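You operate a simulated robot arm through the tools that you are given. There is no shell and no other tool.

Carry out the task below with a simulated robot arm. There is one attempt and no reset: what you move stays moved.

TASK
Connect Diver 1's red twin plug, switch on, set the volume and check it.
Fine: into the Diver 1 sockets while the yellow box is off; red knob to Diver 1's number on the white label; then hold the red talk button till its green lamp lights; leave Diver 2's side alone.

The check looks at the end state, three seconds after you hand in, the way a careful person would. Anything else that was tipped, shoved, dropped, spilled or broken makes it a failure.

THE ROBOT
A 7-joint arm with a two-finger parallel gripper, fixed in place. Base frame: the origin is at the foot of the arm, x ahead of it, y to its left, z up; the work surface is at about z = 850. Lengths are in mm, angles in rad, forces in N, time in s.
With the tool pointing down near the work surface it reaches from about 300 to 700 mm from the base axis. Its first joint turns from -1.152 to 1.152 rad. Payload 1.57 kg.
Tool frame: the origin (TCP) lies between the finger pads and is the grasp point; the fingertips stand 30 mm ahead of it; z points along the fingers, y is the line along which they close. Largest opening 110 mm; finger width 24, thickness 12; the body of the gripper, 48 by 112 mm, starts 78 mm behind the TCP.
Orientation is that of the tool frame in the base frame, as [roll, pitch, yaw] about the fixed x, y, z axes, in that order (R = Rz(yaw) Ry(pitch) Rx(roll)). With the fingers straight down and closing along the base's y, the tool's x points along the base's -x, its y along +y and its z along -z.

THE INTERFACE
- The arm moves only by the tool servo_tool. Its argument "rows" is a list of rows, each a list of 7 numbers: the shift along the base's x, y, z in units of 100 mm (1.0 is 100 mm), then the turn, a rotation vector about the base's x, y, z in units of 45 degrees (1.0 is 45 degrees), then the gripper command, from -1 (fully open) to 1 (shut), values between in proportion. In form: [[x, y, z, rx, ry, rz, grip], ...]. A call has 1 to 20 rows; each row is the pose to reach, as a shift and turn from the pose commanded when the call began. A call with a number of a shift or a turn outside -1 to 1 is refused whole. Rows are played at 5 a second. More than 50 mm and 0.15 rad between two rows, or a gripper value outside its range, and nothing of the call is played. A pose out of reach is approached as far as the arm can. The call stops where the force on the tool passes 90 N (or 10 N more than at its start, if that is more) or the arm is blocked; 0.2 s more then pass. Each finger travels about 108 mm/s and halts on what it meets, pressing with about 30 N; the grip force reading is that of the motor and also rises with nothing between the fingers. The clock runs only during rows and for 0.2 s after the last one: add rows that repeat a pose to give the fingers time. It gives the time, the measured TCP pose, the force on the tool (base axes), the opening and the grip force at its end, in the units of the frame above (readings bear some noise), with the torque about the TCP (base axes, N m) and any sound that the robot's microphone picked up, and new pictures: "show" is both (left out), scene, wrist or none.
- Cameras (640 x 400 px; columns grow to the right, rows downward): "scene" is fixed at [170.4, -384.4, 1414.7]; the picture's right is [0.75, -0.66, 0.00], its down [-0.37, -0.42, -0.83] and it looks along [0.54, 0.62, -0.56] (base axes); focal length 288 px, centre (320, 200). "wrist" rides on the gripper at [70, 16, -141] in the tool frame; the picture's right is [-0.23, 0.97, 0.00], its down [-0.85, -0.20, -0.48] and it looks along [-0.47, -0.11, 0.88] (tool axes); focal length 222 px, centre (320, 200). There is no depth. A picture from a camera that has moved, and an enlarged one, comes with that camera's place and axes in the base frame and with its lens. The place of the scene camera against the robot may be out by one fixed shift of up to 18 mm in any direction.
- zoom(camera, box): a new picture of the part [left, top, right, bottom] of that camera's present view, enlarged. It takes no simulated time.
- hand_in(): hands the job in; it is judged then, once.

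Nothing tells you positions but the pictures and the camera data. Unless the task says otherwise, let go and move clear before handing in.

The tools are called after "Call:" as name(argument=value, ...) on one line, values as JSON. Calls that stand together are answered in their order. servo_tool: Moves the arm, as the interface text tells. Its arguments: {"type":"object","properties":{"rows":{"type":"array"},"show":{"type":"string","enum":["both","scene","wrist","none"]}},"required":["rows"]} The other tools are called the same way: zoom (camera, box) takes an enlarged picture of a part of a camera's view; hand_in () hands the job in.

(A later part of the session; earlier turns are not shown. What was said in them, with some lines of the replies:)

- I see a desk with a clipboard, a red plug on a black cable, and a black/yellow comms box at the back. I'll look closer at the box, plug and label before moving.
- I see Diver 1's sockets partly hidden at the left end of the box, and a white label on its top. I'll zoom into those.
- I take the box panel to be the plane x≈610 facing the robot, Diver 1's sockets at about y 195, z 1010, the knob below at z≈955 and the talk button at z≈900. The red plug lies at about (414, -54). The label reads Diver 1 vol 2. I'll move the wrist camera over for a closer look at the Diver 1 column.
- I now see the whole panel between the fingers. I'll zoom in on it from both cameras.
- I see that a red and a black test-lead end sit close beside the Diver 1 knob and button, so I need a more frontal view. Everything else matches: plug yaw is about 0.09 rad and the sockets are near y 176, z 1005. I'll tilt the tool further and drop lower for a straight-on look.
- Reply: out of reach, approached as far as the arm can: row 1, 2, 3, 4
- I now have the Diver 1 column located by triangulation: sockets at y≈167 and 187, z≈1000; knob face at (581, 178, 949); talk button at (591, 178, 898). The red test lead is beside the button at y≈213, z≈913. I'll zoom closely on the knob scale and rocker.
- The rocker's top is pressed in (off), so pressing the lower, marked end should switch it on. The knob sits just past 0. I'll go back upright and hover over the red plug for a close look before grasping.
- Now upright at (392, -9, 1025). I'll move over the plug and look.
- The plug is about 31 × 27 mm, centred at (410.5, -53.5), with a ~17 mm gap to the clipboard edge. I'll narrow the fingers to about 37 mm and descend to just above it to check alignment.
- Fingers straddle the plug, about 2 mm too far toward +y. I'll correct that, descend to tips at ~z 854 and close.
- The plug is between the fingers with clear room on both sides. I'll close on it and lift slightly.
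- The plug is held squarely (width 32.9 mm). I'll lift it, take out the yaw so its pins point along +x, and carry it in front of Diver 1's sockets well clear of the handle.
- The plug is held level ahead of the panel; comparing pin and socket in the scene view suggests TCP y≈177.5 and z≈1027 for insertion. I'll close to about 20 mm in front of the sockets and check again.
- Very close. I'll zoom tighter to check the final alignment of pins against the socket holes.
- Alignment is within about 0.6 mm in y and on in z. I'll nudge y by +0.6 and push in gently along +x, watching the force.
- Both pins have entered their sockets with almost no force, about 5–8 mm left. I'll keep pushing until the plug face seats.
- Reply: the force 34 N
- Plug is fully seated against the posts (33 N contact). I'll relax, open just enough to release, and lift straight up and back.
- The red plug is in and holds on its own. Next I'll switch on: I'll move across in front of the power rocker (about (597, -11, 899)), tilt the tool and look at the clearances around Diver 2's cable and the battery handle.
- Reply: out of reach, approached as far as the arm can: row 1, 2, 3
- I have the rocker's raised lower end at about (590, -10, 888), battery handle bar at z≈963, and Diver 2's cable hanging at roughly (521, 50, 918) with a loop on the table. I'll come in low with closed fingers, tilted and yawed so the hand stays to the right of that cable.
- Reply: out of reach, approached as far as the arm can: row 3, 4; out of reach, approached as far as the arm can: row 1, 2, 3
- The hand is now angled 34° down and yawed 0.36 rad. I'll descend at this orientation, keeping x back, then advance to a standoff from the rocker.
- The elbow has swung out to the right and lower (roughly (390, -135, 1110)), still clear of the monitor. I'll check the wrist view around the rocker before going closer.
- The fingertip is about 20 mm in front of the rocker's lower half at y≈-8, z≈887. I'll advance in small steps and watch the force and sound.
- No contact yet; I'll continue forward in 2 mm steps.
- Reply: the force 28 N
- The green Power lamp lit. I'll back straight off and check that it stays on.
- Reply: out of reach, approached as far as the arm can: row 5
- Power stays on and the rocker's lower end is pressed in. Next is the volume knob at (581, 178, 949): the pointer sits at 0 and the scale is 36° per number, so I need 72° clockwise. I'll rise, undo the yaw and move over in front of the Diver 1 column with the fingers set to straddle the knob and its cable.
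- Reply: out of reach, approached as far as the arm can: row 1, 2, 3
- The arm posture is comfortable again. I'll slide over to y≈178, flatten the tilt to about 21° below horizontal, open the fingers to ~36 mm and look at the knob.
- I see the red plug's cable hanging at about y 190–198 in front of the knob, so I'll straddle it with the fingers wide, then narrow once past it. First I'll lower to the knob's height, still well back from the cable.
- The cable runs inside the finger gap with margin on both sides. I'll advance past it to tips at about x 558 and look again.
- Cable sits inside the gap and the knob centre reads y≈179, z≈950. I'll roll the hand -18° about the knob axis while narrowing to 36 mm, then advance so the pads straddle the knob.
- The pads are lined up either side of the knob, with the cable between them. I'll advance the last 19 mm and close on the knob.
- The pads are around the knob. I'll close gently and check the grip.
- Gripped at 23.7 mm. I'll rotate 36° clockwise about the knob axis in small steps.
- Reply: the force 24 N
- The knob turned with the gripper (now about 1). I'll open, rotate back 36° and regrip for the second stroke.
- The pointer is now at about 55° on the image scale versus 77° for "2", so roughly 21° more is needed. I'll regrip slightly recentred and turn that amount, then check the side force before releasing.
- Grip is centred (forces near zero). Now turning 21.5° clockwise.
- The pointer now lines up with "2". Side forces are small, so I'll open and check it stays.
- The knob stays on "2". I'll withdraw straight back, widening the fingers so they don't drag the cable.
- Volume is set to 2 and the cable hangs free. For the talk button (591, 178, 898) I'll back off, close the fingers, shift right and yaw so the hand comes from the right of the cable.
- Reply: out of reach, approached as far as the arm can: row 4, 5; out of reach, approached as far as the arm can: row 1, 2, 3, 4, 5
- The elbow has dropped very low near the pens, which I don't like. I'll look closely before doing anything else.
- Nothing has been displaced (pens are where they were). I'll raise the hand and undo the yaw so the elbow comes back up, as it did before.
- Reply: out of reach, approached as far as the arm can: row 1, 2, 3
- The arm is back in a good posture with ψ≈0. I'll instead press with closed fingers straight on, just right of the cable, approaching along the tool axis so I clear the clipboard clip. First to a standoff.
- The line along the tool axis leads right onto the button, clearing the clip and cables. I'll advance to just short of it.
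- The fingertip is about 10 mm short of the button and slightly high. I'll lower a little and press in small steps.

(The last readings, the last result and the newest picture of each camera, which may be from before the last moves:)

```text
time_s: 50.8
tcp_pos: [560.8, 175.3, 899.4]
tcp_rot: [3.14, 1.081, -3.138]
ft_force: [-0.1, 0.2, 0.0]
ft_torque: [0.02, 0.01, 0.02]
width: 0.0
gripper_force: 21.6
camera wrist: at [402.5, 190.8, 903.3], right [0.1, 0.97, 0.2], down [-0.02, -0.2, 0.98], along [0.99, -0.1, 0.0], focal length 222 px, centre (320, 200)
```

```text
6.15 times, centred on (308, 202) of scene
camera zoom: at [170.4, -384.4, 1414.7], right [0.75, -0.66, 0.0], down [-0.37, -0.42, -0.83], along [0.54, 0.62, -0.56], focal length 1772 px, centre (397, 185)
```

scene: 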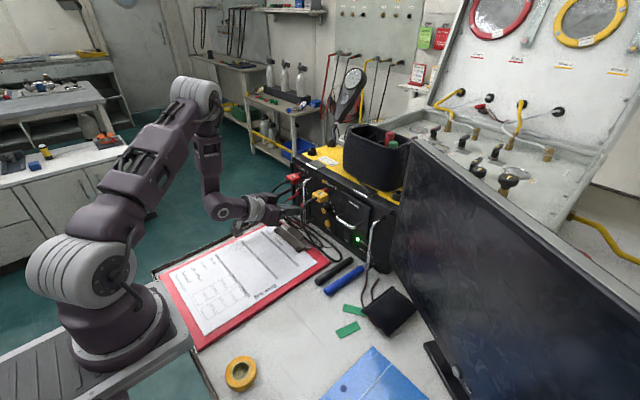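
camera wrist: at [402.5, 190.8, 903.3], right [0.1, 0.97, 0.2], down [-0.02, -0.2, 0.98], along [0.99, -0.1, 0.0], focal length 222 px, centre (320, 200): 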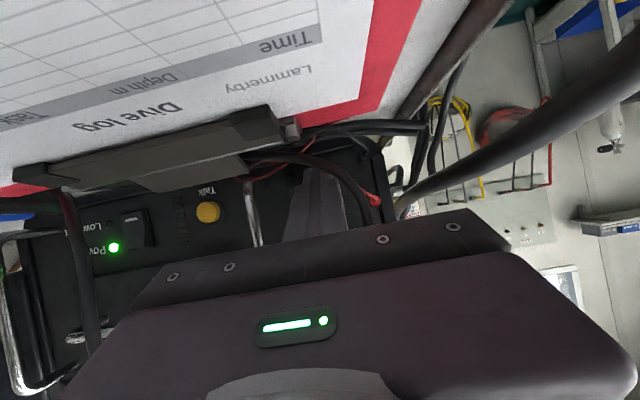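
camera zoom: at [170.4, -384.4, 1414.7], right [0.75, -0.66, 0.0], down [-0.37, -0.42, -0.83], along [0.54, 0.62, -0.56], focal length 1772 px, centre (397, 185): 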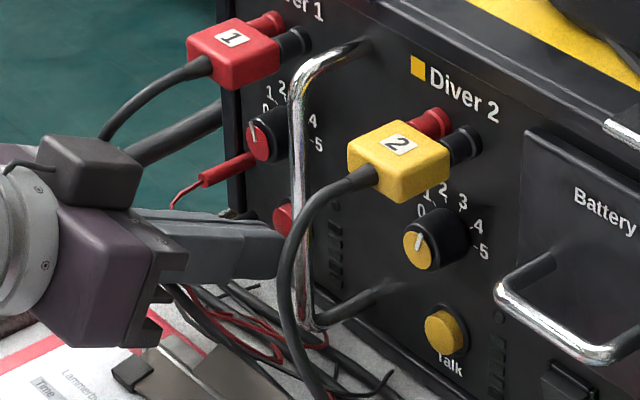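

The fingertip is a little low relative to the button. I'll raise 5 mm and press on in 2 mm steps.

Call:
servo_tool(rows=[[0, 0.01, 0.05, 0, 0, 0, 1], [0.02, 0.01, 0.05, 0, 0, 0, 1], [0.04, 0.01, 0.05, 0, 0, 0, 1], [0.06, 0.01, 0.05, 0, 0, 0, 1], [0.06, 0.01, 0.05, 0, 0, 0, 1]], show="both")

Call:
zoom(camera="wrist", box=[250, 80, 390, 210])

Call:
zoom(camera="scene", box=[280, 170, 335, 235])

```text
time_s: 52.0
tcp_pos: [566.3, 176.4, 903.4]
tcp_rot: [3.139, 1.081, -3.138]
ft_force: [-3.7, -1.1, -0.8]
ft_torque: [-0.03, 0.03, -0.03]
width: 0.0
gripper_force: 20.8
heard: click
camera wrist: at [408.4, 192.1, 908.9], right [0.1, 0.97, 0.2], down [-0.02, -0.2, 0.98], along [0.99, -0.1, 0.0], focal length 222 px, centre (320, 200)
```

scene: 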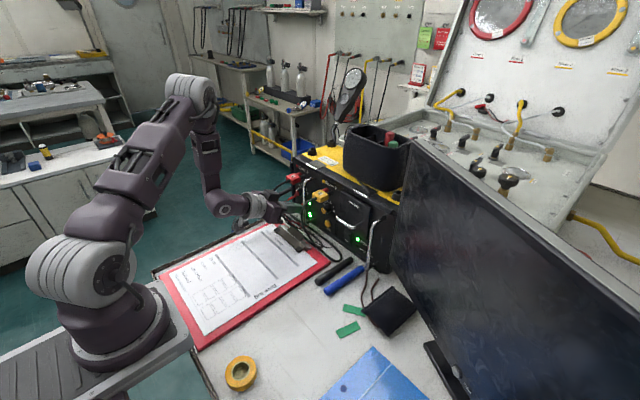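
wrist: 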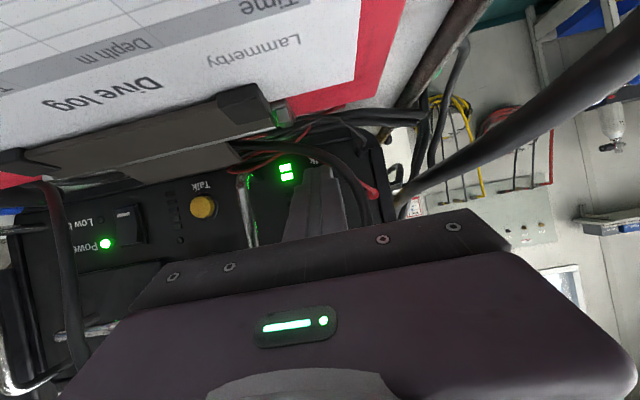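

```text
3.08 times, centred on (320, 145) of wrist
camera zoom: at [408.4, 192.1, 908.9], right [0.1, 0.97, 0.2], down [-0.02, -0.2, 0.98], along [0.99, -0.1, 0.0], focal length 684 px, centre (320, 369)
```

zoom: 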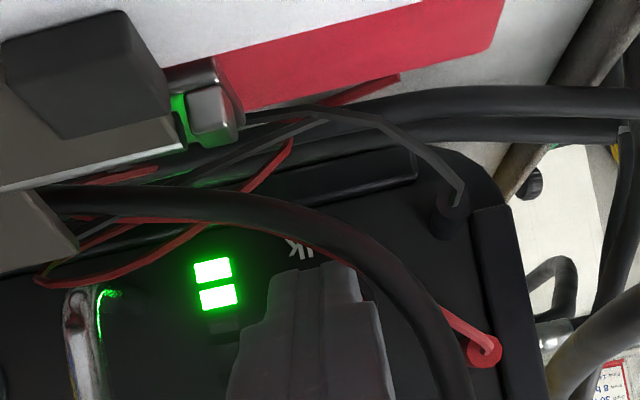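

```text
6.15 times, centred on (308, 202) of scene
camera zoom: at [170.3, -384.5, 1414.7], right [0.75, -0.66, 0.0], down [-0.37, -0.42, -0.83], along [0.55, 0.62, -0.56], focal length 1772 px, centre (397, 185)
```

zoom: 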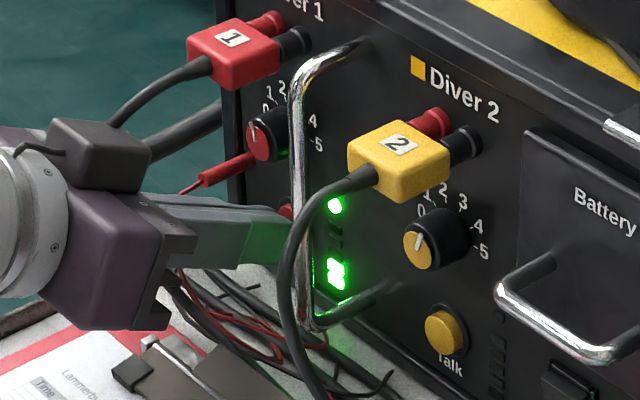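

I heard a click and the round green lamp plus two level bars are lit. I'll hold a second longer to be sure, check, then back off.

Call:
servo_tool(rows=[[0.005, 0, 0, 0, 0, 0, 1], [0.005, 0, 0, 0, 0, 0, 1], [0.005, 0, 0, 0, 0, 0, 1], [0.005, 0, 0, 0, 0, 0, 1], [0.005, 0, 0, 0, 0, 0, 1], [0.005, 0, 0, 0, 0, 0, 1], [0.005, 0, 0, 0, 0, 0, 1], [0.005, 0, 0, 0, 0, 0, 1]], show="none")

Call:
zoom(camera="scene", box=[280, 170, 335, 235])

```text
time_s: 53.8
tcp_pos: [567.1, 178.2, 903.5]
tcp_rot: [3.139, 1.082, -3.138]
ft_force: [-6.1, 0.3, -1.6]
ft_torque: [-0.04, 0.09, -0.01]
width: 0.0
gripper_force: 20.9
```

```text
6.15 times, centred on (308, 202) of scene
camera zoom: at [170.3, -384.4, 1414.7], right [0.75, -0.66, 0.0], down [-0.37, -0.42, -0.83], along [0.55, 0.62, -0.56], focal length 1772 px, centre (397, 185)
```

zoom: 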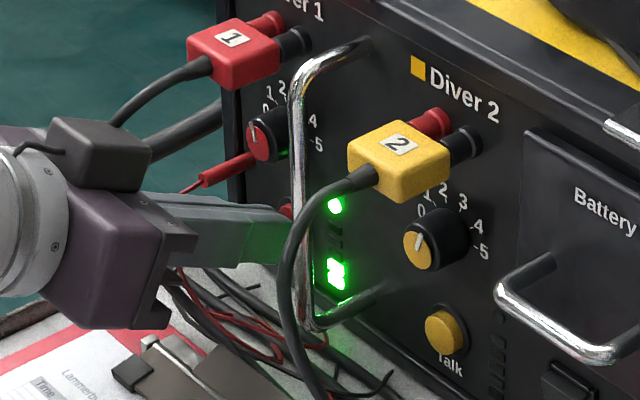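

The lamp stays green with the button held. Now I'll release it and retreat back along the tool axis, then up.

Call:
servo_tool(rows=[[-0.1, 0, 0.05, 0, 0, 0, 1], [-0.3, 0, 0.16, 0, 0, 0, 1], [-0.5, 0, 0.265, 0, 0, 0, 1], [-0.75, 0, 0.4, 0, 0, 0, 1], [-1.0, 0, 0.53, 0, 0, 0, 1], [-1.0, 0, 0.9, 0, 0, 0, 1]], show="none")

Call:
servo_tool(rows=[[-0.1, 0, 0.4, 0, 0.1, 0, 1], [-0.1, 0, 0.8, 0, 0.25, 0, 1], [-0.1, 0, 0.9, 0, 0.4, 0, 1], [-0.1, -0.0, 0.9, 0, 0.55, 0, 1]], show="both")

Call:
zoom(camera="wrist", box=[160, 90, 400, 240])

Call:
zoom(camera="scene", box=[270, 150, 390, 270])

Call:
zoom(camera="scene", box=[285, 165, 320, 200])

```text
time_s: 55.2
tcp_pos: [468.2, 176.4, 994.0]
tcp_rot: [3.14, 1.083, -3.134]
ft_force: [-0.3, -0.5, 0.3]
ft_torque: [-0.02, 0.03, -0.01]
width: 0.0
gripper_force: 21.4
```

```text
time_s: 56.2
tcp_pos: [458.4, 176.9, 1084.2]
tcp_rot: [3.135, 0.653, -3.141]
ft_force: [0.4, -0.4, -0.7]
ft_torque: [-0.01, 0.03, -0.03]
width: 0.0
gripper_force: 21.0
camera wrist: at [316.4, 192.2, 1154.9], right [0.18, 0.97, 0.14], down [0.39, -0.2, 0.9], along [0.9, -0.1, -0.42], focal length 222 px, centre (320, 200)
```

scene: 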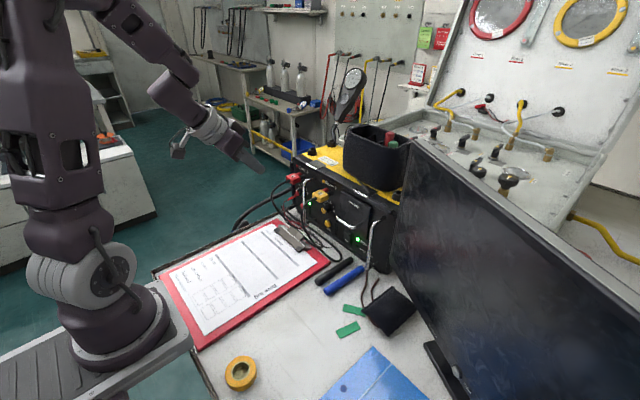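
wrist: 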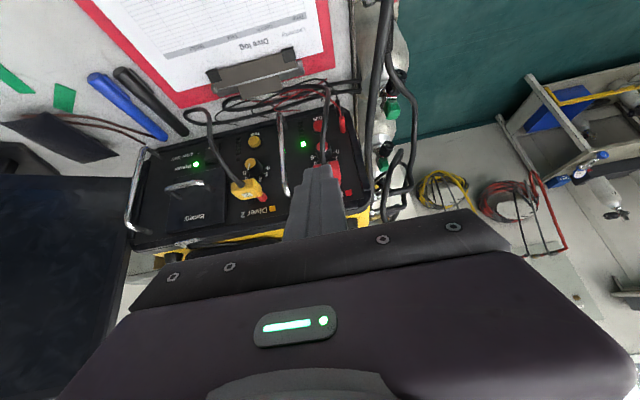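

```text
2.67 times, centred on (280, 165) of wrist
camera zoom: at [316.4, 192.2, 1154.9], right [0.18, 0.97, 0.14], down [0.39, -0.2, 0.9], along [0.9, -0.1, -0.42], focal length 592 px, centre (427, 293)
```

zoom: 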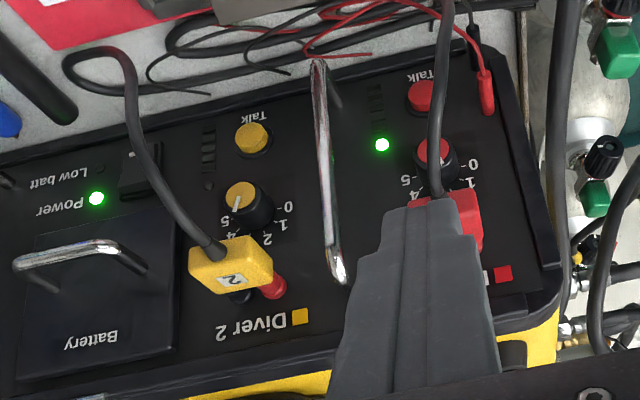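

```text
3.33 times, centred on (330, 210) of scene
camera zoom: at [170.4, -384.4, 1414.6], right [0.75, -0.66, 0.0], down [-0.37, -0.42, -0.83], along [0.54, 0.62, -0.56], focal length 960 px, centre (287, 167)
```

zoom: 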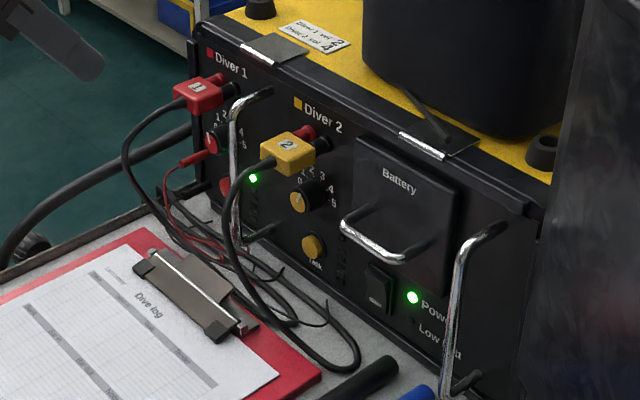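

```text
11.43 times, centred on (302, 182) of scene
camera zoom: at [170.4, -384.4, 1414.6], right [0.75, -0.66, 0.0], down [-0.37, -0.42, -0.83], along [0.54, 0.62, -0.56], focal length 3292 px, centre (520, 400)
```

zoom: 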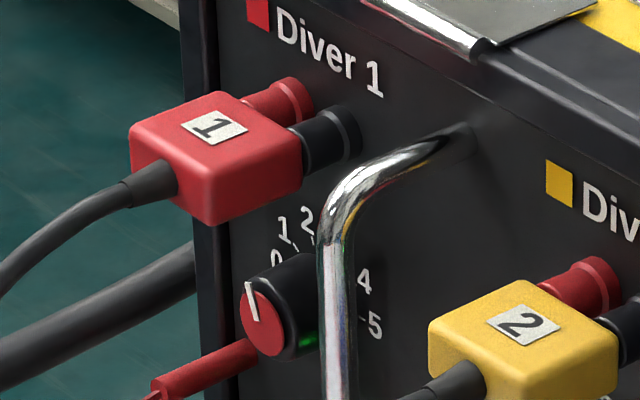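

The Diver 1 lamp stays lit after release, plug seated, power on. I'll shift sideways for one clear look at the knob's pointer past the cable.

Call:
servo_tool(rows=[[-0.1, -0.3, 0.1, 0, 0, 0, 1], [-0.2, -0.6, 0.1, 0, 0, 0, 1], [-0.2, -0.9, 0.1, 0, 0, 0, 1]], show="both")

Call:
zoom(camera="wrist", box=[340, 110, 420, 190])

Call:
zoom(camera="scene", box=[295, 180, 320, 205])

```text
time_s: 57.0
tcp_pos: [437.6, 87.4, 1095.6]
tcp_rot: [3.14, 0.65, -3.14]
ft_force: [0.2, -0.4, -0.6]
ft_torque: [0.0, -0.03, -0.01]
width: 0.0
gripper_force: 21.4
camera wrist: at [295.9, 102.6, 1166.7], right [0.18, 0.97, 0.14], down [0.39, -0.2, 0.9], along [0.9, -0.1, -0.42], focal length 222 px, centre (320, 200)
```

scene: 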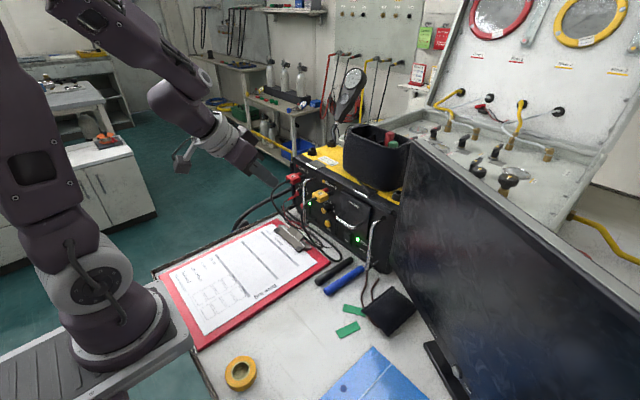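
wrist: 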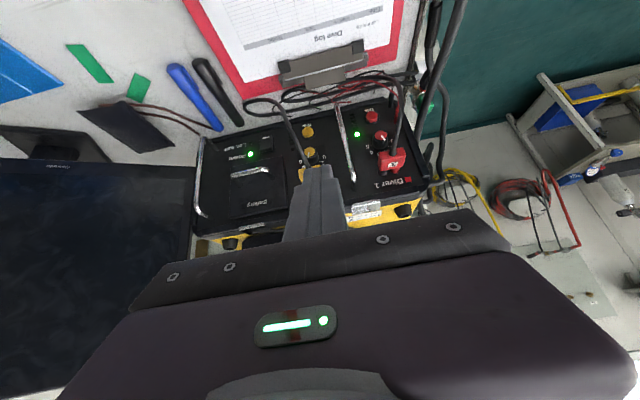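

```text
5.00 times, centred on (380, 150) of wrist
camera zoom: at [295.9, 102.6, 1166.7], right [0.18, 0.97, 0.14], down [0.39, -0.2, 0.9], along [0.9, -0.1, -0.42], focal length 1111 px, centre (20, 450)
```

zoom: 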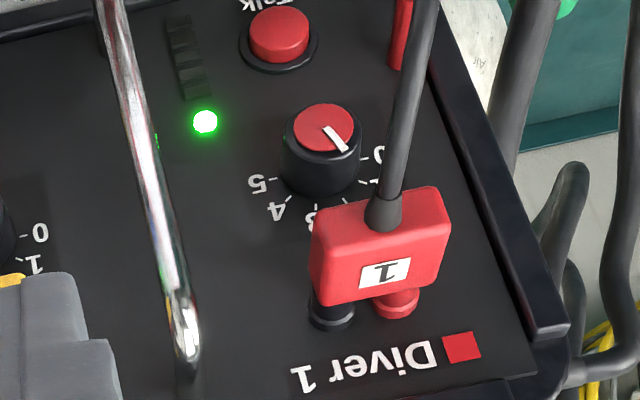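

```text
16.00 times, centred on (308, 192) of scene
camera zoom: at [170.4, -384.4, 1414.6], right [0.75, -0.66, 0.0], down [-0.37, -0.42, -0.83], along [0.54, 0.62, -0.56], focal length 4608 px, centre (520, 320)
```

zoom: 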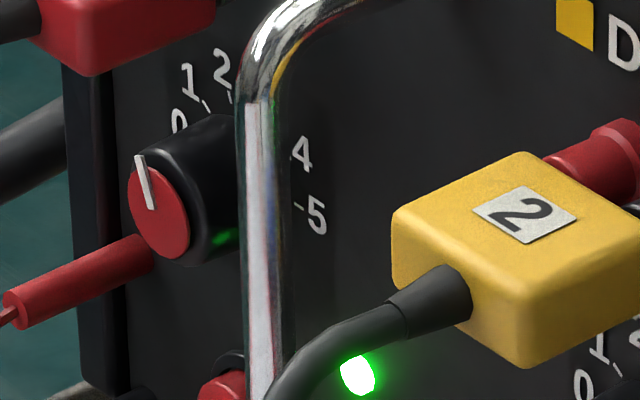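

Everything checks out. The red plug is fully seated and Power is on. The red pointer measures about 19° left of vertical, which matches "2" (18°), and Diver 1's green lamp is lit. Diver 2's side is as it was, and the hand is clear, so I'm handing in.

Call:
hand_in()

```text
The job is handed in.
```

Diver 1 is connected and checked, and the job is handed in; I haven't been told the result of the check.

- **Plug:** the red twin plug went into the Diver 1 sockets while the box was off, and it is pushed in until it meets the sockets.
- **Power:** I switched the box on after plugging in, and its green Power lamp is lit.
- **Volume:** the white label says 2 for Diver 1. In the last picture the red knob's pointer was within about 2° of the "2" mark.
- **Talk check:** I held the red talk button until its green lamp lit, then about two seconds more. The lamp stayed lit after I let go.

I didn't touch Diver 2's plug, knob or button. At one point the arm's elbow dropped low near the pens on the desk. I raised it, and the pictures showed the pens hadn't moved. The last pictures showed nothing else out of place. The hand is clear of the box.
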